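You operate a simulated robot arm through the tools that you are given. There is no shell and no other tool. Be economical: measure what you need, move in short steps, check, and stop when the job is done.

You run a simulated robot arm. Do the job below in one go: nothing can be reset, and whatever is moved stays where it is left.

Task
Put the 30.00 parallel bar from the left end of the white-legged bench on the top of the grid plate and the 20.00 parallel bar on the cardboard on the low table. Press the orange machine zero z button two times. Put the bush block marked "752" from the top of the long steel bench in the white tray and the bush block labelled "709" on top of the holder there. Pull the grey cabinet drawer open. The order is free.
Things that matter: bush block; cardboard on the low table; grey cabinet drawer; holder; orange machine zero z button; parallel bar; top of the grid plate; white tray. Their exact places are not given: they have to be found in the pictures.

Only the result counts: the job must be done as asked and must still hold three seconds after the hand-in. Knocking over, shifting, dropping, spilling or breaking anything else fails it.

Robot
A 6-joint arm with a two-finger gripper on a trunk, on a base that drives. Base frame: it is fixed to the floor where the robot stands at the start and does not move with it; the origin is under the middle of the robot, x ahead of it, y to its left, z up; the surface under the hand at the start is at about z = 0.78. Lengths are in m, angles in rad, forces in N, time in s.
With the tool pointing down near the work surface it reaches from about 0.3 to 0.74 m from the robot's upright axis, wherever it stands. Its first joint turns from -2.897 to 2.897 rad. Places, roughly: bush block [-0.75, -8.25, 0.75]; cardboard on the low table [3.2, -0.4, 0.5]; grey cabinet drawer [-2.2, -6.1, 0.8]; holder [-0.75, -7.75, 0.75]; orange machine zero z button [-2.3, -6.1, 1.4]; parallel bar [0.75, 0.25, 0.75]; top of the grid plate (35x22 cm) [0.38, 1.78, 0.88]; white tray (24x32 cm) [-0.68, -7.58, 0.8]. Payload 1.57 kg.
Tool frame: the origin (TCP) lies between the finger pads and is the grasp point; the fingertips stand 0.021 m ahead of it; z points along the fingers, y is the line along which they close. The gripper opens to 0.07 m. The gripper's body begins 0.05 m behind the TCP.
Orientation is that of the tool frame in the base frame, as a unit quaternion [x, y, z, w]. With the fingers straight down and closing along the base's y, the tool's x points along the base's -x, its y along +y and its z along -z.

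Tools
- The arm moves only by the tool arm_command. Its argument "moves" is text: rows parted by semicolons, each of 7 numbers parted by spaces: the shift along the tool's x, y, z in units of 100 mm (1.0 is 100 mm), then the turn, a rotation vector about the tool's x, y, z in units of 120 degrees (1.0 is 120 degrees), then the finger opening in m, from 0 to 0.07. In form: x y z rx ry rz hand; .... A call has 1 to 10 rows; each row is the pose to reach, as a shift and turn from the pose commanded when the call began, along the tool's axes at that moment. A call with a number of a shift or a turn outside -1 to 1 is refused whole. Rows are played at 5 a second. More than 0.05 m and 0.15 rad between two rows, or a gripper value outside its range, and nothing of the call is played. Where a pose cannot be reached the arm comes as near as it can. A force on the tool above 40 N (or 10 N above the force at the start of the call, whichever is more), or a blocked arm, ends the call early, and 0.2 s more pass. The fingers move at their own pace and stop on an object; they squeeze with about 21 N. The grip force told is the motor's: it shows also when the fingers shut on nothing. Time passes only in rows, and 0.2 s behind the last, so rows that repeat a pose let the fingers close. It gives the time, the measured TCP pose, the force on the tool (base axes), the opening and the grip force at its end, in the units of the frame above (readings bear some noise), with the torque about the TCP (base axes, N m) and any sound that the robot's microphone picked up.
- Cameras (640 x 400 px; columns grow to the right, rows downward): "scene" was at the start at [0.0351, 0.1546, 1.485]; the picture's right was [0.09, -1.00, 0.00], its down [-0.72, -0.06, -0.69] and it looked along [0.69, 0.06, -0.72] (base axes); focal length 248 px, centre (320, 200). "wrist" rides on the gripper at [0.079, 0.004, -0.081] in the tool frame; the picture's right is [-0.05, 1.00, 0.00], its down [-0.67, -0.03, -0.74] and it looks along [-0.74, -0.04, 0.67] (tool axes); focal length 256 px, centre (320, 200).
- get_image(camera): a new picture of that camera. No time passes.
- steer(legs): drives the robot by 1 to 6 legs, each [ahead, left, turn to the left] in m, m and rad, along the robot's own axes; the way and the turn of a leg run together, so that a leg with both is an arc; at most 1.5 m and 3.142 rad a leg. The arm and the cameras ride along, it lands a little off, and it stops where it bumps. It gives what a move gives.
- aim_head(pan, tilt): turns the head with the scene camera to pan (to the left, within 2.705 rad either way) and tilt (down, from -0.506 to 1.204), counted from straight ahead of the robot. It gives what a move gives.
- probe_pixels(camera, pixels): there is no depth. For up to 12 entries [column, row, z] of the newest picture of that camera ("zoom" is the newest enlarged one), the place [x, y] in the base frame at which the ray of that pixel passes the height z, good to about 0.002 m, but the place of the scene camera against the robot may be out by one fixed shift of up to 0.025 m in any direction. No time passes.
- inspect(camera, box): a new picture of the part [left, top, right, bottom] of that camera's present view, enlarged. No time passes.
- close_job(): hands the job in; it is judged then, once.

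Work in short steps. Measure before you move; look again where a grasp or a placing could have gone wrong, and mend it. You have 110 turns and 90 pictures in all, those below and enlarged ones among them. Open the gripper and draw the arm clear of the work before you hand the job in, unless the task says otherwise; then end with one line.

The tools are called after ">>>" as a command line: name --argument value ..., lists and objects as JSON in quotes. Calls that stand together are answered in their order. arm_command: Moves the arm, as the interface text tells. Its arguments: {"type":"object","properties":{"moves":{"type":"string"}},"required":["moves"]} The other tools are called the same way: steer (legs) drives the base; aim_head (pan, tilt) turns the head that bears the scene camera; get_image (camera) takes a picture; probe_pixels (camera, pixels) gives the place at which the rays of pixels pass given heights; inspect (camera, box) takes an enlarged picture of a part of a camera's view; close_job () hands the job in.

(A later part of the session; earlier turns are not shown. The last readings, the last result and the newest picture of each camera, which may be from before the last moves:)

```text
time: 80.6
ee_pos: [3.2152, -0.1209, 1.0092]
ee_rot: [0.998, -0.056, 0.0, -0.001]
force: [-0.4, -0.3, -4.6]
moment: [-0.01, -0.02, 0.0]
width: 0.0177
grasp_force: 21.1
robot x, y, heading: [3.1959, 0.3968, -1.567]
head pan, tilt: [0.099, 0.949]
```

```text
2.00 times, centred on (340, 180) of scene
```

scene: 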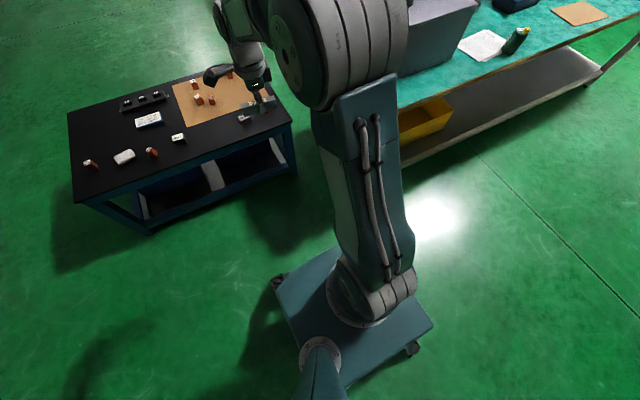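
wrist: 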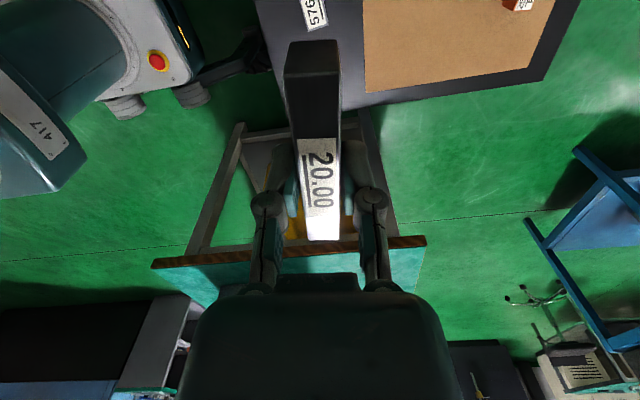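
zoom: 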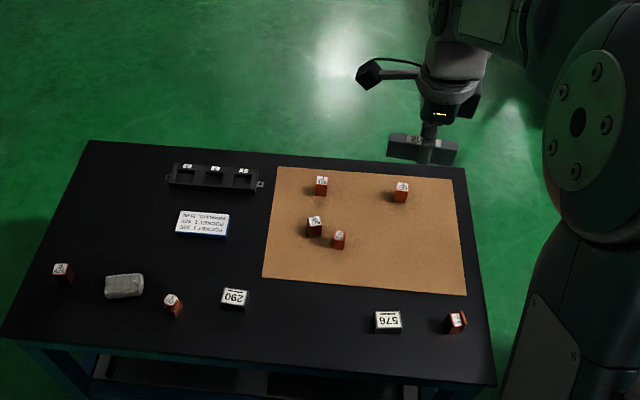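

Cardboard spans x≥3.0, y −0.20…−0.55; free centre at ≈(3.12,−0.29). I move over it at height, then partway down.

>>> arm_command --moves "-0.3 0.35 0 0 0 0 0; -0.6 0.7 0 0 0 0 0; -0.755 1.0 0 0 0 0 0; -0.755 1.0 0 0 0 0 0"

>>> arm_command --moves "0 0.4 0 0 0 0 0; 0 0.786 0 0 0 0 0; 0 0.786 0.4 0 0 0 0; 0 0.786 0.8 0 0 0 0; 0 0.786 1.0 0 0 0 0; 0 0.786 1.0 0 0 0 0"

>>> arm_command --moves "0 0 0.4 0 0 0 0; 0 0 0.8 0 0 0 0; 0 0 1.0 0 0 0 0; 0 0 1.0 0 0 0 0"

>>> arm_command --moves "0 0 0.4 0 0 0 0; 0 0 0.8 0 0 0 0; 0 0 1.0 0 0 0 0; 0 0 1.0 0 0 0 0"

>>> get_image --camera "wrist"

```text
time: 81.6
ee_pos: [3.1286, -0.213, 1.0094]
ee_rot: [0.998, -0.056, 0.0, 0.0]
force: [-0.2, -0.9, -3.5]
moment: [0.01, 0.0, 0.03]
width: 0.0177
grasp_force: 20.9
robot x, y, heading: [3.1961, 0.3994, -1.566]
head pan, tilt: [0.099, 0.949]
```

```text
time: 83.0
ee_pos: [3.119, -0.2903, 0.9075]
ee_rot: [0.998, -0.056, 0.0, 0.0]
force: [-0.3, 0.5, -3.9]
moment: [0.01, 0.0, 0.01]
width: 0.0177
grasp_force: 20.9
robot x, y, heading: [3.1957, 0.3989, -1.566]
head pan, tilt: [0.099, 0.949]
```

```text
time: 84.0
ee_pos: [3.1205, -0.2924, 0.807]
ee_rot: [0.998, -0.055, 0.0, 0.0]
force: [0.1, 0.4, -3.9]
moment: [-0.03, -0.04, -0.02]
width: 0.0179
grasp_force: 20.9
robot x, y, heading: [3.1959, 0.4014, -1.57]
head pan, tilt: [0.099, 0.949]
```

```text
time: 85.0
ee_pos: [3.12, -0.2913, 0.7084]
ee_rot: [0.998, -0.056, -0.001, 0.001]
force: [-0.4, 0.9, -4.3]
moment: [0.01, -0.03, 0.0]
width: 0.0178
grasp_force: 20.5
robot x, y, heading: [3.1967, 0.4029, -1.567]
head pan, tilt: [0.099, 0.949]
```

```text
54 pictures are left
```

wrist: 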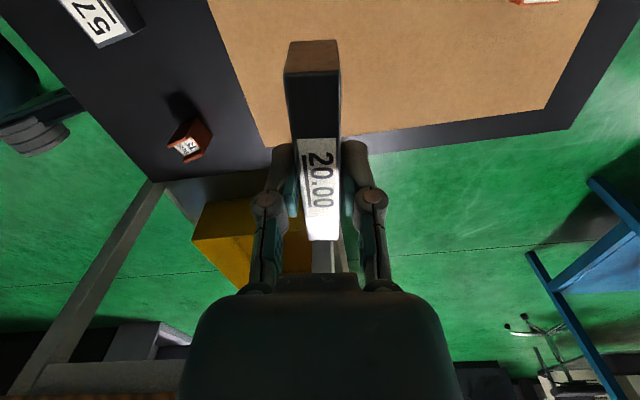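

The cardboard's corner shows at (265,145). I re-probe to settle its height and place.

>>> probe_pixels --camera "wrist" --pixels '[[265, 146, 0.5], [265, 146, 0.53], [265, 146, 0.47], [545, 108, 0.5], [545, 108, 0.47], [212, 5, 0.5], [528, 5, 0.5]]'

```text
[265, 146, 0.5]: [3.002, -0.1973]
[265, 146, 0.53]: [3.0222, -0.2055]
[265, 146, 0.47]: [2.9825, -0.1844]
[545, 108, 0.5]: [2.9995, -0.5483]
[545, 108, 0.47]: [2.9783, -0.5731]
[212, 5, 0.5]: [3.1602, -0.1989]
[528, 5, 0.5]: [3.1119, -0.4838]
```

z=0.5 is consistent; bar will lie well inside. I lower to ~0.54, then small steps.

>>> arm_command --moves "0 0 0.4 0 0 0 0; 0 0 0.8 0 0 0 0; 0 0 1.0 0 0 0 0; 0 0 1.0 0 0 0 0"

>>> arm_command --moves "0 0 0.3 0 0 0 0; 0 0 0.6 0 0 0 0; 0 0 0.7 0 0 0 0; 0 0 0.74 0 0 0 0; 0 0 0.76 0 0 0 0; 0 0 0.78 0 0 0 0"

>>> arm_command --moves "0 0 0.015 0 0 0 0; 0 0 0.03 0 0 0 0"

```text
time: 86.0
ee_pos: [3.1207, -0.2921, 0.6092]
ee_rot: [0.998, -0.055, 0.0, 0.0]
force: [-0.1, -1.1, -3.6]
moment: [-0.02, -0.01, -0.04]
width: 0.0177
grasp_force: 20.8
robot x, y, heading: [3.1947, 0.4009, -1.566]
head pan, tilt: [0.099, 0.949]
```

```text
time: 87.4
ee_pos: [3.1212, -0.2813, 0.5342]
ee_rot: [0.998, -0.056, 0.0, 0.001]
force: [0.0, -0.6, -4.5]
moment: [0.01, 0.02, 0.02]
width: 0.0178
grasp_force: 21.1
out of reach, approached as far as the arm can: row 3, 4, 5, 6
robot x, y, heading: [3.1969, 0.3954, -1.568]
head pan, tilt: [0.099, 0.949]
```

```text
time: 88.0
ee_pos: [3.1194, -0.2821, 0.5312]
ee_rot: [0.998, -0.055, 0.0, 0.001]
force: [0.3, -0.2, -2.9]
moment: [-0.04, 0.03, 0.03]
width: 0.0179
grasp_force: 21.4
robot x, y, heading: [3.1954, 0.3997, -1.564]
head pan, tilt: [0.099, 0.949]
```

At reach limit; I pull in 2 cm (still on the cardboard) and continue down in small steps.

>>> arm_command --moves "0 -0.15 0 0 0 0 0; 0 -0.2 0.015 0 0 0 0; 0 -0.2 0.03 0 0 0 0; 0 -0.2 0.045 0 0 0 0"

>>> arm_command --moves "0 0 0.015 0 0 0 0; 0 0 0.03 0 0 0 0"

```text
time: 89.0
ee_pos: [3.1216, -0.2616, 0.5271]
ee_rot: [0.998, -0.056, 0.0, 0.0]
force: [-0.1, 0.1, -3.9]
moment: [0.04, 0.0, 0.01]
width: 0.0176
grasp_force: 21.6
robot x, y, heading: [3.1978, 0.4026, -1.572]
head pan, tilt: [0.099, 0.949]
```

```text
time: 89.6
ee_pos: [3.1233, -0.263, 0.5264]
ee_rot: [0.998, -0.056, 0.0, 0.002]
force: [-1.3, 5.2, 16.2]
moment: [0.1, 0.0, 0.01]
width: 0.018
grasp_force: 20.9
robot x, y, heading: [3.196, 0.4019, -1.57]
head pan, tilt: [0.099, 0.949]
```

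Contact at 0.526. I release, rise and look.

>>> arm_command --moves "0 0 -0.01 0 0 0 0.04; 0 0 -0.01 0 0 0 0.04; 0 0 -0.3 0 0 0 0.04; 0 0 -0.7 0 0 0 0.04; 0 0 -1 0 0 0 0.04"

>>> arm_command --moves "0.2 -0.3 -0.3 0 0 0 0.07; 0.4 -0.6 -0.6 0 0 0 0.07; 0.4 -0.7 -1 0 0 0 0.07; 0.4 -0.7 -1 0 0 0 0.07"

>>> get_image --camera "wrist"

```text
time: 90.8
ee_pos: [3.1242, -0.2622, 0.6243]
ee_rot: [0.998, -0.055, 0.0, -0.001]
force: [1.2, 0.6, 0.1]
moment: [-0.02, -0.02, 0.01]
width: 0.04
grasp_force: 0.0
robot x, y, heading: [3.1956, 0.3961, -1.569]
head pan, tilt: [0.099, 0.949]
```

```text
time: 91.8
ee_pos: [3.1698, -0.1973, 0.7247]
ee_rot: [0.998, -0.057, -0.001, 0.0]
force: [-0.1, -0.2, 0.7]
moment: [0.03, -0.04, -0.02]
width: 0.07
grasp_force: 0.0
robot x, y, heading: [3.1966, 0.3949, -1.568]
head pan, tilt: [0.099, 0.949]
```

```text
53 pictures are left
```

wrist: 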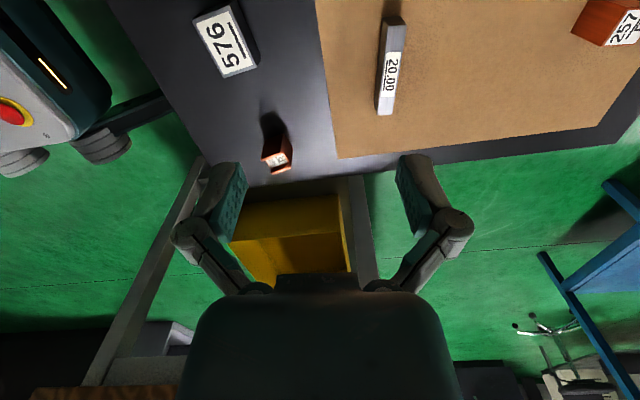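

The 20.00 bar lies on the cardboard. I raise and tuck the arm, back away, and drive back west along the bench, then look south.

>>> arm_command --moves "0 -0.2 -0.4 0 0 0 0.07; 0 -0.4 -0.8 0 0 0 0.07; 0 -0.6 -1 0 0 0 0.07"

>>> arm_command --moves "0 -0.2 -0.4 0 0 0 0.07; 0 -0.4 -0.8 0 0 0 0.07; 0 -0.6 -1 0 0 0 0.07"

>>> arm_command --moves "0 -0.2 -0.4 0 0 0 0.07; 0 -0.4 -0.8 0 0 0 0.07; 0 -0.5 -1 0 0 0 0.07"

>>> steer --legs '[[-0.55, 0, 0], [0, -1.4, 0], [0, -1.4, 0], [0, -1.2, 0]]'

>>> aim_head --pan 0.0 --tilt 0.3

>>> get_image --camera "scene"

```text
time: 92.6
ee_pos: [3.1776, -0.1363, 0.8239]
ee_rot: [0.998, -0.056, 0.0, -0.001]
force: [1.1, -0.3, -0.2]
moment: [0.01, -0.01, -0.01]
width: 0.0701
grasp_force: 0.2
robot x, y, heading: [3.1973, 0.4002, -1.566]
head pan, tilt: [0.099, 0.949]
```

```text
time: 93.4
ee_pos: [3.1832, -0.0776, 0.9239]
ee_rot: [0.998, -0.056, 0.0, 0.0]
force: [-0.5, 0.0, 0.1]
moment: [-0.01, 0.01, 0.0]
width: 0.0699
grasp_force: 0.0
robot x, y, heading: [3.195, 0.4003, -1.565]
head pan, tilt: [0.099, 0.949]
```

```text
time: 94.2
ee_pos: [3.1891, -0.0269, 1.0247]
ee_rot: [0.998, -0.055, 0.0, -0.001]
force: [0.2, -0.9, 0.9]
moment: [-0.03, 0.02, -0.01]
width: 0.0699
grasp_force: 0.0
robot x, y, heading: [3.1922, 0.3983, -1.568]
head pan, tilt: [0.099, 0.949]
```

```text
time: 116.3
ee_pos: [-0.8298, 0.5267, 1.0247]
ee_rot: [0.998, -0.058, 0.001, -0.001]
force: [-0.3, -0.1, 0.1]
moment: [0.01, -0.01, -0.02]
width: 0.0701
grasp_force: 0.1
robot x, y, heading: [-0.8222, 0.9506, -1.572]
head pan, tilt: [0.099, 0.949]
```

```text
time: 117.3
ee_pos: [-0.8305, 0.5274, 1.0254]
ee_rot: [0.998, -0.057, 0.0, -0.001]
force: [-0.6, -0.1, 0.5]
moment: [0.0, 0.03, -0.01]
width: 0.0698
grasp_force: 0.0
robot x, y, heading: [-0.8229, 0.952, -1.569]
head pan, tilt: [0.0, 0.3]
```

```text
52 pictures are left
```

scene: 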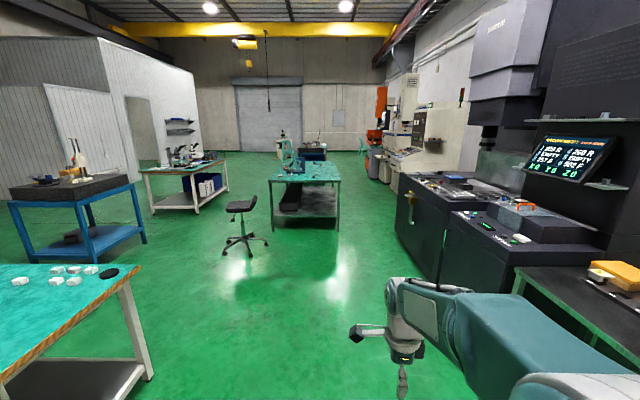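

A free aisle runs between the green table/stool and the machines at right. I probe floor points for a route.

>>> probe_pixels --camera "scene" --pixels '[[337, 230, 0], [279, 236, 0], [342, 182, 0.8], [268, 182, 0.8], [440, 280, 0], [396, 222, 0], [270, 243, 0], [375, 182, 0], [296, 160, 0.8], [327, 160, 0.8], [390, 190, 0], [518, 300, 0]]'

>>> inspect --camera "scene" --box '[240, 90, 480, 240]'

```text
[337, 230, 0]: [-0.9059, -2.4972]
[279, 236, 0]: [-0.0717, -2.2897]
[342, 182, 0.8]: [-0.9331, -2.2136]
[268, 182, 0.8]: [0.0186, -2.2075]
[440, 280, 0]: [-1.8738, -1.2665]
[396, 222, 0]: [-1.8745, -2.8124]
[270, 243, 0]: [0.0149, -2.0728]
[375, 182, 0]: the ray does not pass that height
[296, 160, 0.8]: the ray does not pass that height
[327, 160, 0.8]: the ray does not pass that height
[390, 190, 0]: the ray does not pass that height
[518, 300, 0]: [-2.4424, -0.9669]
```

```text
2.67 times, centred on (360, 165) of scene
```

zoom: 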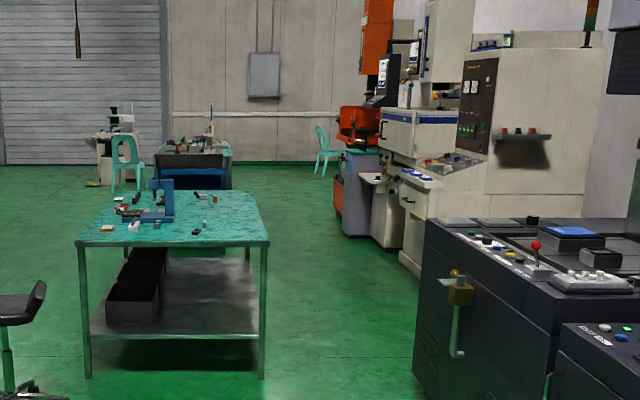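

Aisle is x∈(−1.87,−0.93); I take its middle x≈−1.4 and drive south in stages.

>>> steer --legs '[[0, -0.57, 0], [1.5, 0, 0], [0.6, 0, 0]]'

>>> aim_head --pan 0.0 --tilt 0.35

>>> get_image --camera "scene"

```text
time: 130.6
ee_pos: [-1.3805, -1.577, 1.0239]
ee_rot: [0.999, -0.053, 0.0, 0.0]
force: [-0.6, -1.4, -0.8]
moment: [-0.01, -0.02, -0.03]
width: 0.0702
grasp_force: 0.0
robot x, y, heading: [-1.3767, -1.1556, -1.561]
head pan, tilt: [0.0, 0.3]
```

```text
time: 131.2
ee_pos: [-1.3791, -1.5773, 1.0229]
ee_rot: [0.999, -0.053, 0.0, -0.001]
force: [-1.0, -0.1, -0.4]
moment: [0.02, -0.02, -0.03]
width: 0.0701
grasp_force: 0.1
robot x, y, heading: [-1.3784, -1.1516, -1.562]
head pan, tilt: [0.0, 0.351]
```

```text
50 pictures are left
```

scene: 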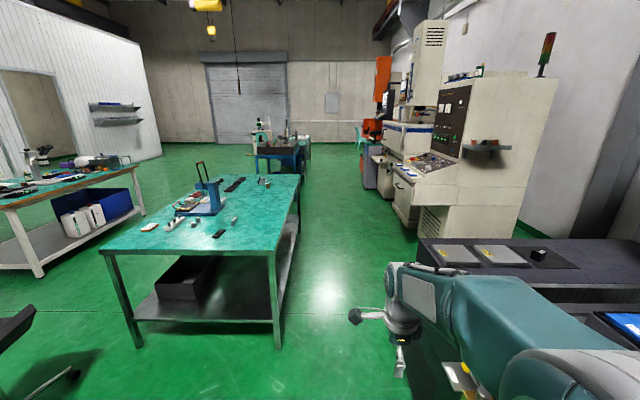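

>>> probe_pixels --camera "scene" --pixels '[[280, 348, 0], [298, 220, 0], [299, 175, 0.8], [418, 245, 0.9], [420, 282, 0], [395, 215, 0], [412, 228, 0], [300, 172, 0], [365, 186, 0], [257, 178, 0]]'

```text
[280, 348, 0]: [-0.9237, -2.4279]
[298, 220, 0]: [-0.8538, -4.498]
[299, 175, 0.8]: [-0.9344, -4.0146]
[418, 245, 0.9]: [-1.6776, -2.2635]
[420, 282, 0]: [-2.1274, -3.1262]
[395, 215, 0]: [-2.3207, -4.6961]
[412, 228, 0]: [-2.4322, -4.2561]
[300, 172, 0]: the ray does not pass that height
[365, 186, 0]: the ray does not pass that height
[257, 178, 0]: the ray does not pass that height
```

Aisle ahead is clear to y≈−4.7 at x≈−1.4. I drive on.

>>> steer --legs '[[1.5, 0, -0.01], [1.5, 0, 0], [0.6, 0, 0]]'

>>> aim_head --pan 0.0 --tilt 0.4

>>> get_image --camera "scene"

```text
time: 148.6
ee_pos: [-1.3737, -5.1604, 1.0244]
ee_rot: [0.998, -0.06, 0.0, 0.0]
force: [0.1, 0.3, -0.2]
moment: [0.02, 0.04, 0.01]
width: 0.0697
grasp_force: 0.0
robot x, y, heading: [-1.3595, -4.7363, -1.573]
head pan, tilt: [0.0, 0.351]
```

```text
time: 149.2
ee_pos: [-1.373, -5.1615, 1.0248]
ee_rot: [0.998, -0.06, 0.0, 0.001]
force: [-0.4, 0.1, 0.2]
moment: [0.03, 0.01, 0.01]
width: 0.0699
grasp_force: 0.0
robot x, y, heading: [-1.3632, -4.7367, -1.573]
head pan, tilt: [0.0, 0.4]
```

```text
49 pictures are left
```

scene: 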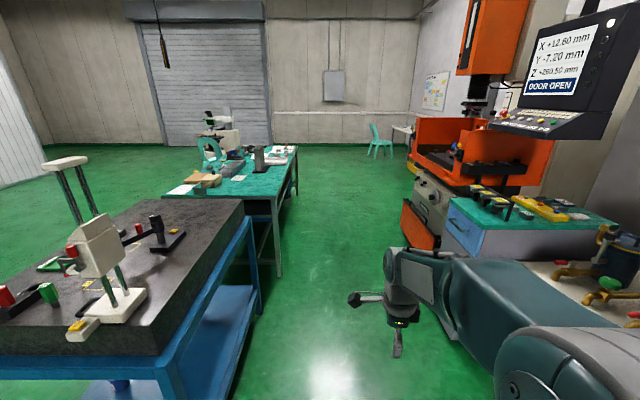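

The orange machine's readout panel (550,120) and the grey cabinet (500,230) are ahead right. I enlarge both.

>>> inspect --camera "scene" --box '[470, 10, 630, 140]'

>>> inspect --camera "scene" --box '[420, 170, 630, 300]'

>>> probe_pixels --camera "scene" --pixels '[[447, 205, 0.8], [485, 232, 0.8], [615, 222, 0.8], [447, 225, 0.6], [500, 120, 1.35], [280, 275, 0], [262, 310, 0], [540, 130, 1.35], [402, 250, 0]]'

```text
3.08 times, centred on (550, 75) of scene
```

zoom: 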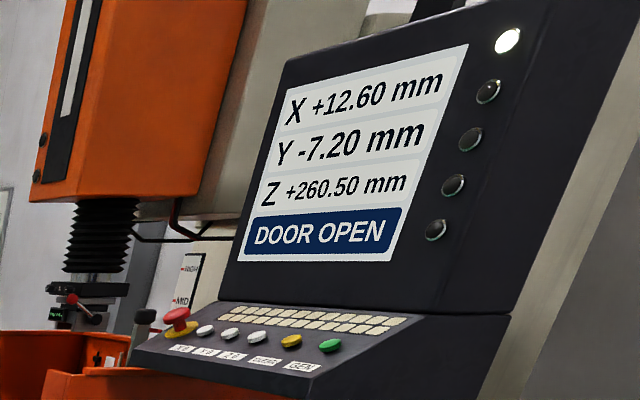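

```text
3.05 times, centred on (525, 235) of scene
```

zoom: 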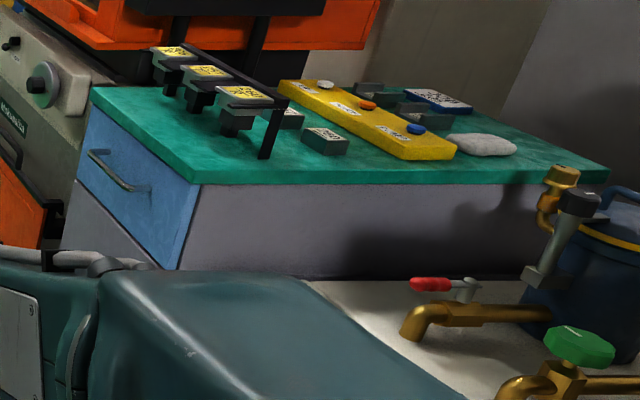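

```text
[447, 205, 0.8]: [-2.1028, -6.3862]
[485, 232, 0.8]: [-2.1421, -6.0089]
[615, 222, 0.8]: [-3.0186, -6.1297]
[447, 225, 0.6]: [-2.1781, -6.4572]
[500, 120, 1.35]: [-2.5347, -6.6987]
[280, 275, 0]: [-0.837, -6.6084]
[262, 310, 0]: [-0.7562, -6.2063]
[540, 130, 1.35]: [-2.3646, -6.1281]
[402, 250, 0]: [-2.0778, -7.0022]
```

The console has X0, Y0, Z0, CLEAR, GEN buttons; the drawer has a handle facing +x. I drive alongside, turn to face −x, and look closely.

>>> steer --legs '[[1.35, 0, 0], [0, 0, -1.571]]'

>>> aim_head --pan 0.0 --tilt 0.3

>>> get_image --camera "scene"

```text
time: 159.7
ee_pos: [-1.7944, -6.062, 1.0245]
ee_rot: [-0.667, 0.745, 0.0, 0.0]
force: [1.0, -0.1, -0.3]
moment: [0.02, 0.0, -0.02]
width: 0.0702
grasp_force: 0.0
robot x, y, heading: [-1.3708, -6.0671, -3.132]
head pan, tilt: [0.0, 0.4]
```

```text
time: 160.4
ee_pos: [-1.7933, -6.0625, 1.0241]
ee_rot: [-0.667, 0.745, 0.0, -0.001]
force: [0.3, 0.2, 0.1]
moment: [-0.01, 0.02, 0.01]
width: 0.07
grasp_force: 0.0
robot x, y, heading: [-1.3664, -6.0681, -3.136]
head pan, tilt: [0.0, 0.3]
```

```text
46 pictures are left
```

scene: 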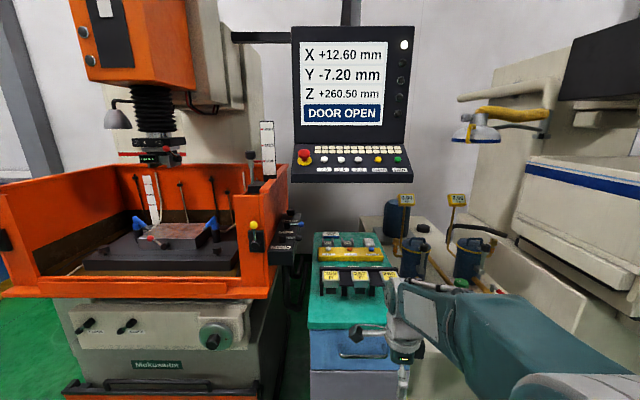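

>>> inspect --camera "scene" --box '[285, 130, 425, 190]'

>>> inspect --camera "scene" --box '[290, 230, 420, 400]'

>>> probe_pixels --camera "scene" --pixels '[[357, 158, 1.4], [357, 158, 1.35], [357, 158, 1.45], [305, 158, 1.4], [397, 158, 1.4], [290, 182, 1.35], [413, 182, 1.35], [312, 327, 0.8], [400, 327, 0.8], [340, 355, 0.72], [388, 355, 0.72]]'

```text
4.57 times, centred on (355, 160) of scene
```

zoom: 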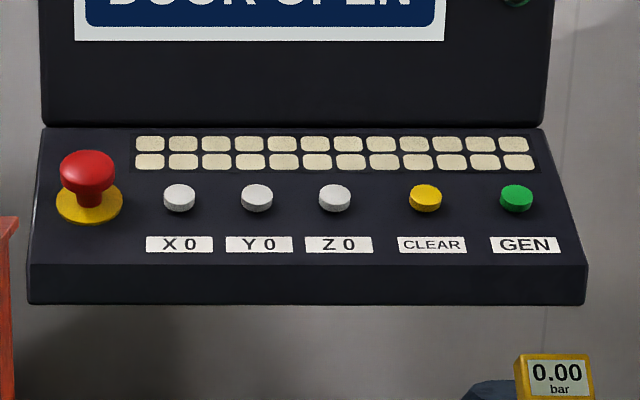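

```text
2.35 times, centred on (355, 315) of scene
```

zoom: 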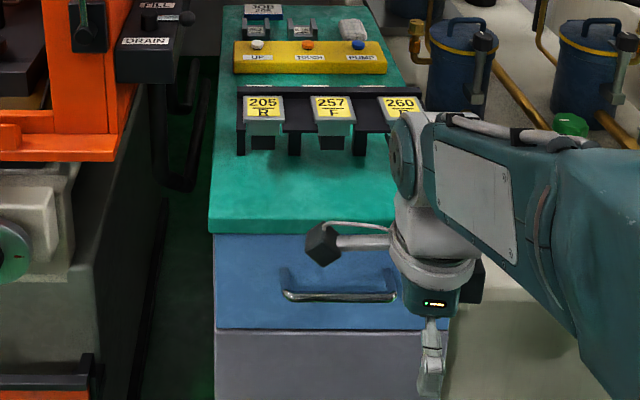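

```text
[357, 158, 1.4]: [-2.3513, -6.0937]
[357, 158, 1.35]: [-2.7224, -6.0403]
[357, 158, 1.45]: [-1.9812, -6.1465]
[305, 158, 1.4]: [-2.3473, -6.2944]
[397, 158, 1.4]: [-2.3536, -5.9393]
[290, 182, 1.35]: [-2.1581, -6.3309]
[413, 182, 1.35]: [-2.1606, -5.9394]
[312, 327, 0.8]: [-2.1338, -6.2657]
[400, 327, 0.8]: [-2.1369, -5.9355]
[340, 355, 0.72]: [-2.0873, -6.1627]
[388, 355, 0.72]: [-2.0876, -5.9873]
```

Z0 is the third white button at scene (357,158). I raise the arm and tilt the tool 45° forward (about tool x) before driving closer.

>>> arm_command --moves "0 0 -0.3 -0.06 0 0 0; 0 0 -0.6 -0.12 0 0 0; 0 0 -0.9 -0.18 0 0 0; 0 0 -1 -0.24 0 0 0; 0 0 -1 -0.3 0 0 0; 0 0 -1 -0.36 0 0 0; 0 0 -1 -0.375 0 0 0; 0 0 -1 -0.375 0 0 0"

>>> arm_command --moves "0 -0.3 -0.35 0 0 0 0; 0 -0.6 -0.7 0 0 0 0; 0 -0.9 -0.9 0 0 0 0; 0 -1 -1 0 0 0 0; 0 -1 -1 0 0 0 0"

>>> steer --legs '[[0.25, 0, 0]]'

>>> get_image --camera "scene"

>>> get_image --camera "wrist"

```text
time: 162.2
ee_pos: [-1.7929, -6.0623, 1.1239]
ee_rot: [-0.616, 0.688, 0.286, -0.256]
force: [0.9, 0.1, -0.4]
moment: [0.0, 0.01, -0.03]
width: 0.0
grasp_force: 21.0
robot x, y, heading: [-1.3646, -6.0671, -3.136]
head pan, tilt: [0.0, 0.3]
```

```text
time: 163.4
ee_pos: [-1.6515, -6.0778, 1.1252]
ee_rot: [-0.616, 0.688, 0.286, -0.255]
force: [-0.1, -0.3, 0.1]
moment: [0.01, -0.02, 0.0]
width: 0.0
grasp_force: 20.7
robot x, y, heading: [-1.3673, -6.0663, -3.136]
head pan, tilt: [0.0, 0.3]
```

```text
time: 165.2
ee_pos: [-1.9025, -6.0789, 1.1236]
ee_rot: [-0.616, 0.688, 0.286, -0.256]
force: [-0.2, -0.6, 0.6]
moment: [0.02, 0.01, 0.0]
width: 0.0
grasp_force: 20.8
robot x, y, heading: [-1.6184, -6.0714, -3.138]
head pan, tilt: [0.0, 0.3]
```

```text
43 pictures are left
```

scene: 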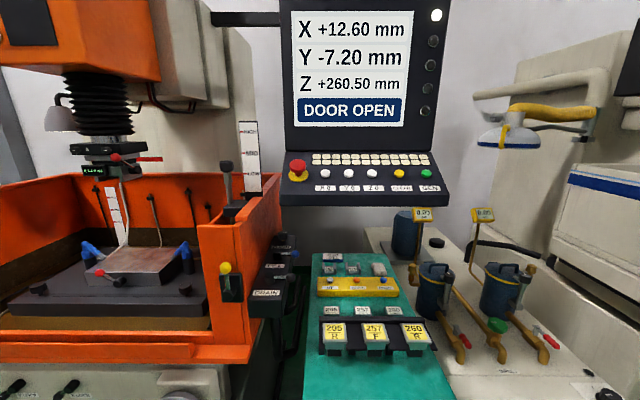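

```text
42 pictures are left
```

wrist: 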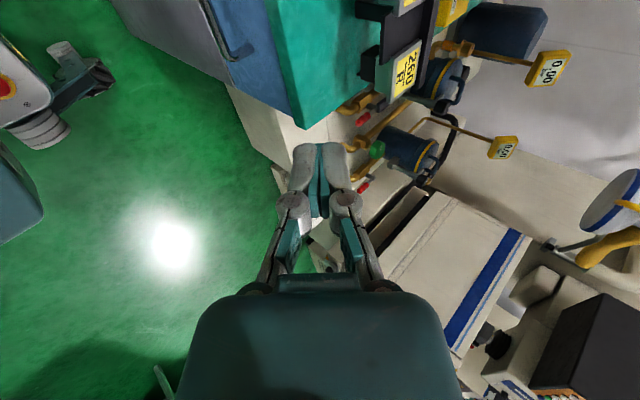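

I triangulate the Z0 button with this second view: now at (376,173).

>>> inspect --camera "scene" --box '[275, 140, 455, 215]'

>>> probe_pixels --camera "scene" --pixels '[[376, 173, 1.4], [376, 173, 1.35], [376, 173, 1.38]]'

```text
3.56 times, centred on (365, 178) of scene
```

zoom: 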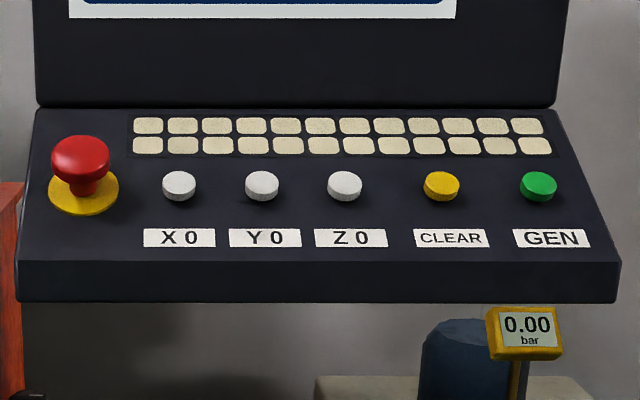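

```text
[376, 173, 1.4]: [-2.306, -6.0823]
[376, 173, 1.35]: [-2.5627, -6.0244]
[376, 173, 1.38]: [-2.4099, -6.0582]
```

Triangulated Z0 ≈ (−2.307,−6.094,1.397), console tilted ≈40°, so my 45° tool suits. I move to a pre-press point 60 mm off along the tool axis.

>>> arm_command --moves "0.1 0.4 0 0 0 0 0; 0.2 0.8 0 0 0 0 0; 0.3 1 0 0 0 0 0"

>>> arm_command --moves "0.1 0.4 0 0 0 0 0; 0.2 0.8 0 0 0 0 0; 0.29 1 0 0 0 0 0"

>>> arm_command --moves "0 0.4 0 0 0 0 0; 0 0.8 0 0 0 0 0; 0 1 0 0 0 0 0; 0 1 0 0 0 0 0"

>>> arm_command --moves "0 0.4 0 0 0 0 0; 0 0.8 0 0 0 0 0; 0 1 0 0 0 0 0; 0 1 0 0 0 0 0"

>>> get_image --camera "wrist"

>>> inspect --camera "scene" --box '[255, 100, 475, 240]'

```text
time: 166.0
ee_pos: [-1.9751, -6.1002, 1.1958]
ee_rot: [-0.616, 0.688, 0.285, -0.256]
force: [0.7, -0.5, -0.4]
moment: [-0.01, 0.0, 0.0]
width: 0.0001
grasp_force: 21.4
robot x, y, heading: [-1.6176, -6.0702, -3.143]
head pan, tilt: [0.0, 0.3]
```

```text
time: 166.8
ee_pos: [-2.0492, -6.1213, 1.2667]
ee_rot: [-0.616, 0.689, 0.286, -0.255]
force: [-0.2, 0.6, 0.7]
moment: [0.0, -0.01, -0.01]
width: 0.0004
grasp_force: 20.6
robot x, y, heading: [-1.6183, -6.0665, -3.139]
head pan, tilt: [0.0, 0.3]
```

```text
time: 167.8
ee_pos: [-2.1198, -6.1131, 1.3376]
ee_rot: [-0.615, 0.689, 0.285, -0.256]
force: [-0.1, 0.3, -0.4]
moment: [-0.04, 0.01, 0.02]
width: 0.0
grasp_force: 21.2
robot x, y, heading: [-1.6155, -6.0713, -3.139]
head pan, tilt: [0.0, 0.3]
```

```text
time: 168.8
ee_pos: [-2.1898, -6.1044, 1.4065]
ee_rot: [-0.616, 0.689, 0.285, -0.255]
force: [0.3, -0.4, 0.0]
moment: [0.01, 0.0, -0.01]
width: 0.0
grasp_force: 20.9
robot x, y, heading: [-1.6176, -6.0694, -3.136]
head pan, tilt: [0.0, 0.3]
```

```text
40 pictures are left
```

wrist: 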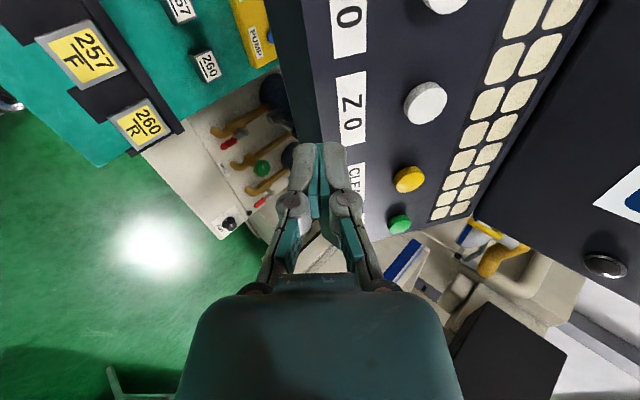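

```text
2.86 times, centred on (365, 170) of scene
```

zoom: 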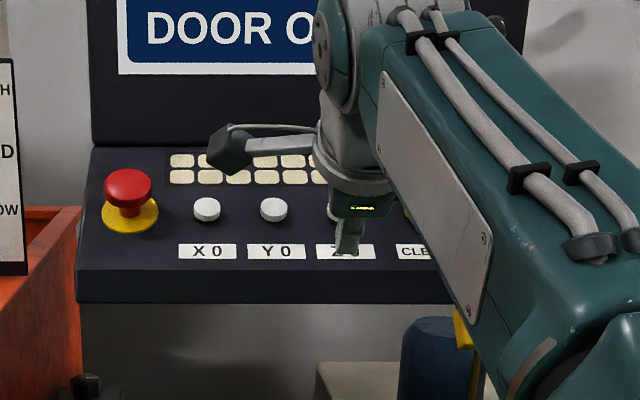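

The wrist view shows Z0 at (426,103). I probe its ray at several heights.

>>> probe_pixels --camera "wrist" --pixels '[[427, 102, 1.38], [427, 102, 1.397], [427, 102, 1.41], [427, 102, 1.42], [410, 179, 1.397], [410, 179, 1.41], [352, 107, 1.37], [352, 107, 1.39]]'

```text
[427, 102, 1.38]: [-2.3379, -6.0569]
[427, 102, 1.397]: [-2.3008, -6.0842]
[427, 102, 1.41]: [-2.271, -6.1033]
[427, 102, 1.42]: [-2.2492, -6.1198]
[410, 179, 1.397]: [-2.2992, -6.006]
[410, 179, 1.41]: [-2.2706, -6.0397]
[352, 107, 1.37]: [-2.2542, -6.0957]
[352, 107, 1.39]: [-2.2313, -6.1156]
```

Both cameras agree: Z0 ≈ (−2.298,−6.088,1.399). I go to the pre-press point and view again.

>>> arm_command --moves "-0.03 0.4 0.04 0 0 0 0; -0.03 0.72 0.04 0 0 0 0; -0.03 0.72 0.04 0 0 0 0"

>>> get_image --camera "wrist"

```text
time: 169.6
ee_pos: [-2.2255, -6.0969, 1.4368]
ee_rot: [-0.616, 0.689, 0.285, -0.255]
force: [0.0, 0.1, 0.1]
moment: [-0.01, 0.03, -0.01]
width: 0.0002
grasp_force: 21.1
out of reach, approached as far as the arm can: row 2, 3
robot x, y, heading: [-1.6161, -6.0673, -3.137]
head pan, tilt: [0.0, 0.3]
```

```text
38 pictures are left
```

wrist: 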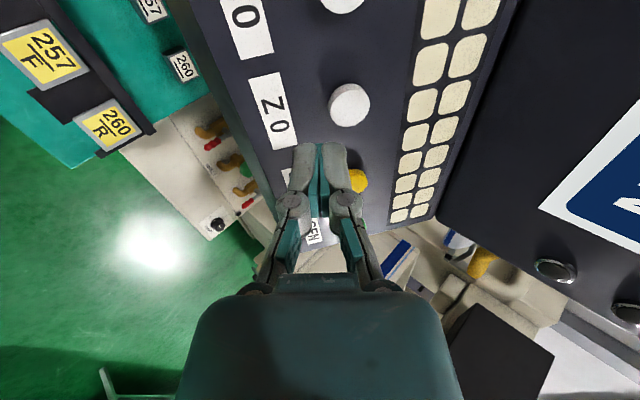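

Out of reach by a bit. I back off along the tool axis, drive 6 cm closer, then re-measure.

>>> arm_command --moves "0 0 -0.4 0 0 0 0; 0 0 -0.6 0 0 0 0"

>>> steer --legs '[[0.07, 0, 0]]'

>>> get_image --camera "wrist"

```text
time: 170.2
ee_pos: [-2.1771, -6.1031, 1.4705]
ee_rot: [-0.616, 0.688, 0.286, -0.256]
force: [0.7, -0.2, -0.5]
moment: [0.0, -0.01, 0.04]
width: 0.0
grasp_force: 20.9
out of reach, approached as far as the arm can: row 1, 2
robot x, y, heading: [-1.6163, -6.0695, -3.135]
head pan, tilt: [0.0, 0.3]
```

```text
time: 171.2
ee_pos: [-2.247, -6.1025, 1.4705]
ee_rot: [-0.615, 0.689, 0.286, -0.255]
force: [0.4, 0.1, -0.2]
moment: [0.01, 0.0, -0.02]
width: 0.0
grasp_force: 21.6
robot x, y, heading: [-1.6868, -6.0745, -3.14]
head pan, tilt: [0.0, 0.3]
```

```text
37 pictures are left
```

wrist: 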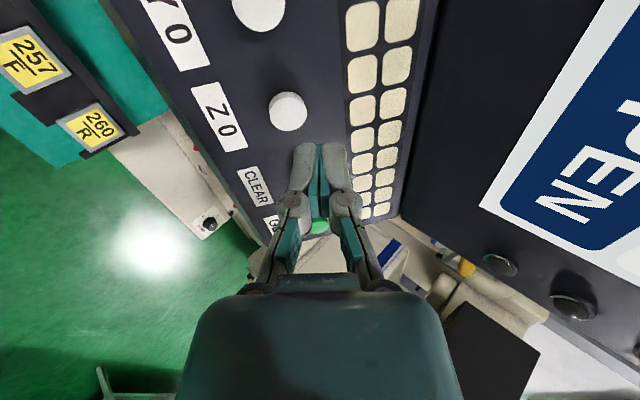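

>>> probe_pixels --camera "wrist" --pixels '[[288, 110, 1.38], [288, 110, 1.397], [288, 110, 1.41], [288, 110, 1.42]]'

```text
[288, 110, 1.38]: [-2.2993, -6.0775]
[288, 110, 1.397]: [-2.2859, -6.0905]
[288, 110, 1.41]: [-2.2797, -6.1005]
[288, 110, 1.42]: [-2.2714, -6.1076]
```

Two-ray fix: Z0 = (−2.2835,−6.0955,1.404), 73 mm ahead along the tool with −21 mm y shift. I align and approach to ~8 mm above.

>>> arm_command --moves "-0.03 -0.21 0 0 0 0 0; -0.03 -0.21 0.25 0 0 0 0; -0.03 -0.21 0.42 0 0 0 0; -0.03 -0.21 0.42 0 0 0 0"

>>> get_image --camera "wrist"

```text
time: 172.2
ee_pos: [-2.2623, -6.0975, 1.4252]
ee_rot: [-0.615, 0.689, 0.287, -0.255]
force: [-0.1, 0.5, -0.1]
moment: [-0.01, 0.03, 0.02]
width: 0.0003
grasp_force: 20.8
robot x, y, heading: [-1.6895, -6.0718, -3.138]
head pan, tilt: [0.0, 0.3]
```

```text
36 pictures are left
```

wrist: 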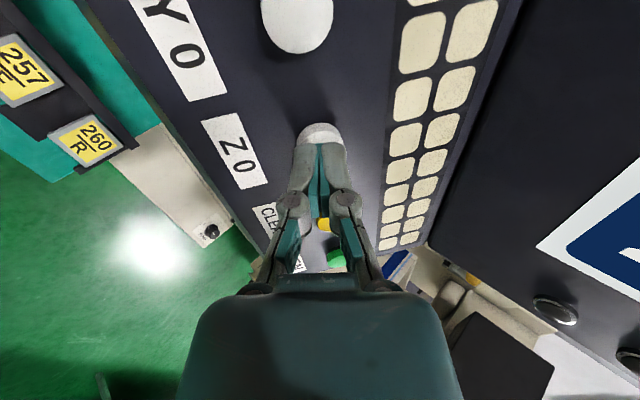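

The tip is centred over Z0 and about 1 cm away. I press in 2 mm steps.

>>> arm_command --moves "0 0 0.03 0 0 0 0; 0 0 0.06 0 0 0 0; 0 0 0.08 0 0 0 0; 0 0 0.1 0 0 0 0; 0 0 0.12 0 0 0 0"

```text
time: 173.4
ee_pos: [-2.2679, -6.0974, 1.4192]
ee_rot: [-0.615, 0.689, 0.286, -0.257]
force: [4.3, -2.5, 7.0]
moment: [-0.05, -0.03, 0.05]
width: 0.0003
grasp_force: 21.3
robot x, y, heading: [-1.6875, -6.0706, -3.137]
head pan, tilt: [0.0, 0.3]
heard: click
```

One click heard. I back off 15 mm, pause, and check.

>>> arm_command --moves "0 0 -0.1 0 0 0 0; 0 0 -0.2 0 0 0 0; 0 0 -0.2 0 0 0 0"

>>> inspect --camera "scene" --box '[250, 0, 450, 200]'

```text
time: 174.2
ee_pos: [-2.2568, -6.0976, 1.4328]
ee_rot: [-0.616, 0.689, 0.285, -0.254]
force: [0.4, -0.2, -0.2]
moment: [0.0, 0.02, -0.02]
width: 0.0
grasp_force: 20.8
robot x, y, heading: [-1.6868, -6.0682, -3.136]
head pan, tilt: [0.0, 0.3]
```

```text
2.00 times, centred on (350, 100) of scene
```

zoom: 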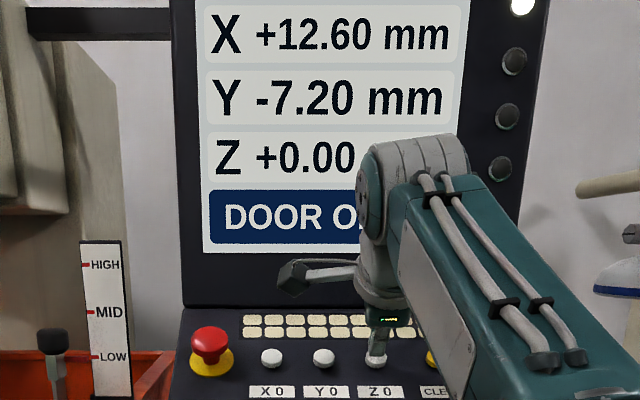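

Z now reads +0.00: first press counted. I press the second time the same way and withdraw.

>>> arm_command --moves "0 0 0.1 0 0 0 0; 0 0 0.2 0 0 0 0; 0 0 0.24 0 0 0 0; 0 0 0.28 0 0 0 0; 0 0 0.3 0 0 0 0; 0 0 0.32 0 0 0 0"

>>> arm_command --moves "0 0 -0.2 0 0 0 0; 0 0 -0.6 0 0 0 0; 0 0 -0.9 0 0 0 0; 0 0 -0.9 0 0 0 0"

```text
time: 175.4
ee_pos: [-2.2695, -6.0964, 1.4209]
ee_rot: [-0.613, 0.686, 0.291, -0.263]
force: [16.3, -1.5, 12.2]
moment: [-0.08, -0.19, 0.04]
width: 0.0
grasp_force: 21.3
robot x, y, heading: [-1.6849, -6.0712, -3.133]
head pan, tilt: [0.0, 0.3]
heard: click
stopped in row 6: the force on the tool passed its limit at 41 N (the readings are from after the stop); the commanded pose is now the measured one
```

```text
time: 176.4
ee_pos: [-2.211, -6.1031, 1.4793]
ee_rot: [-0.614, 0.687, 0.289, -0.259]
force: [-0.1, 1.1, 0.0]
moment: [-0.03, 0.01, 0.02]
width: 0.0
grasp_force: 21.0
robot x, y, heading: [-1.6822, -6.0684, -3.14]
head pan, tilt: [0.0, 0.3]
```

Two clicks in total. Now the drawer: I back off 0.24 m and lower the arm in the 45° pose.

>>> steer --legs '[[-0.24, 0, 0]]'

>>> arm_command --moves "0 -0.34 0.34 0 0 0 0.03; 0 -0.68 0.68 0 0 0 0.05; 0 -1 1 0 0 0 0.07; 0 -1 1 0 0 0 0.07"

>>> arm_command --moves "0 -0.34 0.34 0 0 0 0.07; 0 -0.68 0.68 0 0 0 0.07; 0 -1 1 0 0 0 0.07; 0 -1 1 0 0 0 0.07"

>>> arm_command --moves "0 -0.34 0.34 0 0 0 0.07; 0 -0.68 0.68 0 0 0 0.07; 0 -1 1 0 0 0 0.07; 0 -1 1 0 0 0 0.07"

>>> arm_command --moves "0 0 0 -0.06 0 0 0.07; 0 0 0 -0.12 0 0 0.07; 0 0 0 -0.18 0 0 0.07; 0 0 0 -0.24 0 0 0.07; 0 0 0 -0.3 0 0 0.07; 0 0 0 -0.355 0 0 0.07; 0 0 0 -0.355 0 0 0.07"

>>> aim_head --pan 0.0 --tilt 0.65

>>> get_image --camera "scene"

>>> get_image --camera "wrist"

```text
time: 178.2
ee_pos: [-1.9722, -6.0998, 1.4784]
ee_rot: [-0.613, 0.688, 0.289, -0.258]
force: [0.0, 0.5, 0.4]
moment: [0.01, -0.01, -0.02]
width: 0.0
grasp_force: 20.5
robot x, y, heading: [-1.4458, -6.0711, -3.139]
head pan, tilt: [0.0, 0.3]
```

```text
time: 179.2
ee_pos: [-1.9748, -6.101, 1.3376]
ee_rot: [-0.614, 0.687, 0.289, -0.26]
force: [-0.2, -0.1, -0.3]
moment: [-0.02, -0.04, -0.02]
width: 0.0701
grasp_force: 0.0
robot x, y, heading: [-1.4487, -6.0692, -3.141]
head pan, tilt: [0.0, 0.3]
```

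```text
time: 180.2
ee_pos: [-1.9736, -6.1012, 1.1955]
ee_rot: [-0.613, 0.688, 0.289, -0.259]
force: [-0.4, 0.5, -0.8]
moment: [0.0, 0.06, -0.01]
width: 0.0699
grasp_force: 0.0
robot x, y, heading: [-1.4461, -6.0706, -3.143]
head pan, tilt: [0.0, 0.3]
```

```text
time: 181.2
ee_pos: [-1.9753, -6.1026, 1.0543]
ee_rot: [-0.613, 0.688, 0.29, -0.26]
force: [-0.1, -0.1, 0.6]
moment: [0.0, 0.05, 0.0]
width: 0.07
grasp_force: 0.0
robot x, y, heading: [-1.4493, -6.0713, -3.136]
head pan, tilt: [0.0, 0.3]
```

```text
time: 182.8
ee_pos: [-1.9807, -6.1022, 1.1026]
ee_rot: [-0.6, 0.649, 0.333, -0.329]
force: [-0.2, 0.4, -0.4]
moment: [0.02, 0.0, 0.03]
width: 0.0699
grasp_force: 0.1
out of reach, approached as far as the arm can: row 1, 2, 3, 4, 5, 6, 7
robot x, y, heading: [-1.4444, -6.0694, -3.133]
head pan, tilt: [0.0, 0.3]
```

```text
time: 183.7
ee_pos: [-1.9802, -6.102, 1.1021]
ee_rot: [-0.6, 0.649, 0.333, -0.329]
force: [-0.1, -0.6, -0.2]
moment: [0.0, 0.01, -0.01]
width: 0.0701
grasp_force: 0.1
robot x, y, heading: [-1.4484, -6.0703, -3.141]
head pan, tilt: [0.0, 0.649]
```

```text
34 pictures are left
```

scene: 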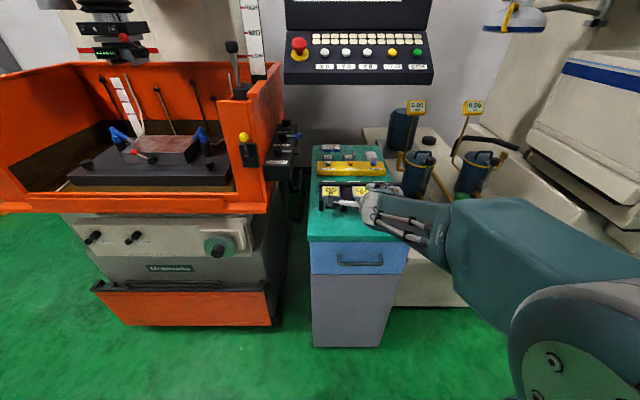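

```text
33 pictures are left
```

wrist: 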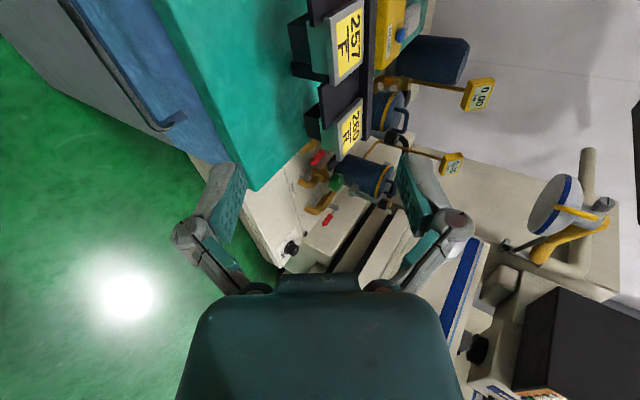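

A fully horizontal tool isn't reachable here, so a tilted/top grip is needed. I measure the handle with both cameras.

>>> inspect --camera "scene" --box '[300, 225, 420, 300]'

>>> inspect --camera "wrist" --box '[50, 0, 250, 140]'

```text
5.33 times, centred on (360, 262) of scene
```

zoom: 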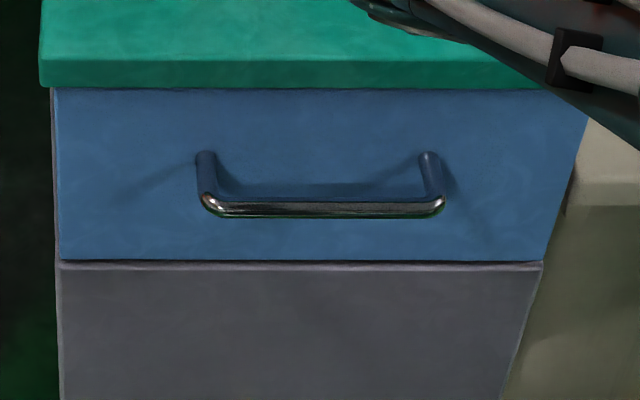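

```text
2.86 times, centred on (150, 70) of wrist
```

zoom: 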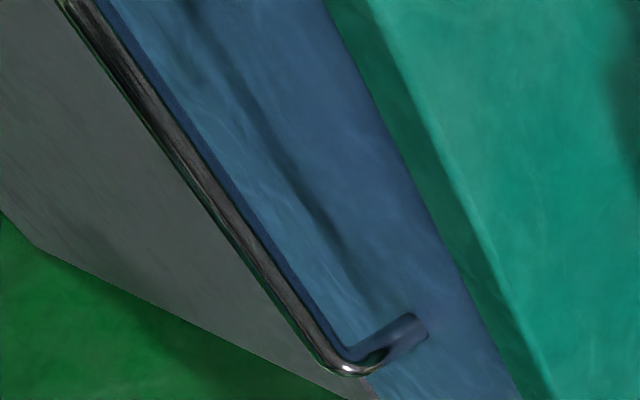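

>>> probe_pixels --camera "zoom" --pixels '[[345, 362, 0.66], [345, 362, 0.7], [345, 362, 0.74], [425, 320, 0.66], [425, 320, 0.7], [425, 320, 0.74]]'

>>> probe_pixels --camera "scene" --pixels '[[381.9, 263.5, 0.66], [381.9, 263.5, 0.7], [381.9, 263.5, 0.74], [380.3, 253.6, 0.66], [380.3, 253.6, 0.7], [380.3, 253.6, 0.74], [339, 262.9, 0.7], [307, 236, 0.8]]'

```text
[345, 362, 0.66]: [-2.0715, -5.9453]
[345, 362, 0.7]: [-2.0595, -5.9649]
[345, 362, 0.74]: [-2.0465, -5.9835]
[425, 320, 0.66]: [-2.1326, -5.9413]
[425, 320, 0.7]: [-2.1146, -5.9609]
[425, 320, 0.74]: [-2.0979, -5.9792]
```

```text
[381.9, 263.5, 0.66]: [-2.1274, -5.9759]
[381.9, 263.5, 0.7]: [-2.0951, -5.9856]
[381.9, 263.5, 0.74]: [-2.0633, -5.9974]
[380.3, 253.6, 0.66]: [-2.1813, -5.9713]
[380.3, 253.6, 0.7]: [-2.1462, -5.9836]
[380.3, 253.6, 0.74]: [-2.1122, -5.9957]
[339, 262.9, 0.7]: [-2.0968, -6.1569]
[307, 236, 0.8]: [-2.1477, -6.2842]
```

The handle bar is near (−2.035, −6.0…−6.17, ~0.776), standing ~50 mm off the drawer front. I return to the 45° tilt and re-measure from lower.

>>> arm_command --moves "0 0 0 0.06 0 0 0.05; 0 0 0 0.12 0 0 0.05; 0 0 0 0.18 0 0 0.05; 0 0 0 0.24 0 0 0.05; 0 0 0 0.3 0 0 0.05; 0 0 0 0.355 0 0 0.05; 0 0 0 0.355 0 0 0.05"

>>> arm_command --moves "0 -0.34 0.2 0 0 0 0.05; 0 -0.68 0.4 0 0 0 0.05; 0 -1 0.5 0 0 0 0.05; 0 -1 0.5 0 0 0 0.05"

>>> get_image --camera "wrist"

```text
time: 185.3
ee_pos: [-1.9808, -6.1008, 1.1014]
ee_rot: [-0.678, 0.726, 0.074, -0.087]
force: [-0.1, 0.2, 0.7]
moment: [0.02, 0.01, -0.01]
width: 0.0498
grasp_force: 0.0
out of reach, approached as far as the arm can: row 1
robot x, y, heading: [-1.4426, -6.0701, -3.132]
head pan, tilt: [0.0, 0.649]
```

```text
time: 186.3
ee_pos: [-1.8926, -6.1081, 1.03]
ee_rot: [-0.678, 0.725, 0.074, -0.089]
force: [-0.8, -0.2, 1.0]
moment: [0.01, -0.03, 0.04]
width: 0.0502
grasp_force: 0.1
robot x, y, heading: [-1.4458, -6.071, -3.138]
head pan, tilt: [0.0, 0.649]
```

```text
30 pictures are left
```

wrist: 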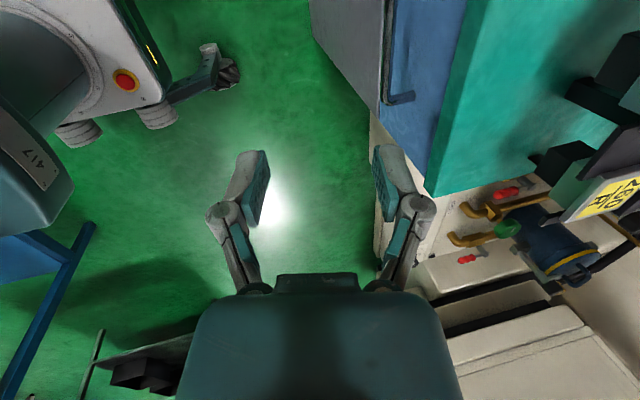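

>>> inspect --camera "wrist" --box '[350, 0, 480, 120]'

```text
3.33 times, centred on (415, 60) of wrist
```

zoom: 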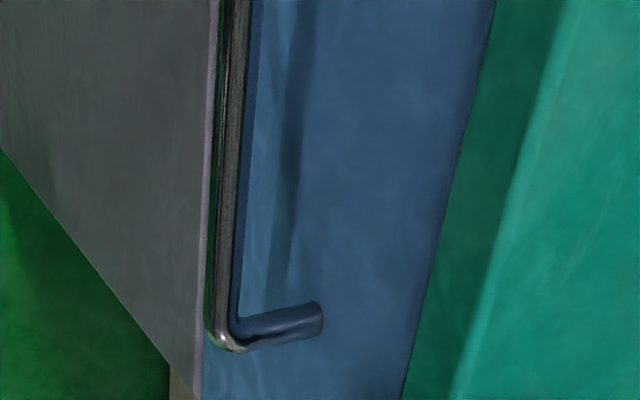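

>>> probe_pixels --camera "zoom" --pixels '[[222, 338, 0.66], [222, 338, 0.7], [222, 338, 0.74], [222, 338, 0.78], [320, 316, 0.7], [320, 316, 0.74], [320, 316, 0.78], [480, 250, 0.8], [480, 250, 0.84]]'

```text
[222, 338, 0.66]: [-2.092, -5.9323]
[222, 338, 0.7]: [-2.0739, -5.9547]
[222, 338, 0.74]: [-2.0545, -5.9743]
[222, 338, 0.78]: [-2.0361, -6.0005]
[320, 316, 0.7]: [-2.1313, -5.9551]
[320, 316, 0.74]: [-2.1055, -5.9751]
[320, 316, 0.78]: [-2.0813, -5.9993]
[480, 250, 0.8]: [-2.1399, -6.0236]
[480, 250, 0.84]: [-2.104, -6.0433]
```

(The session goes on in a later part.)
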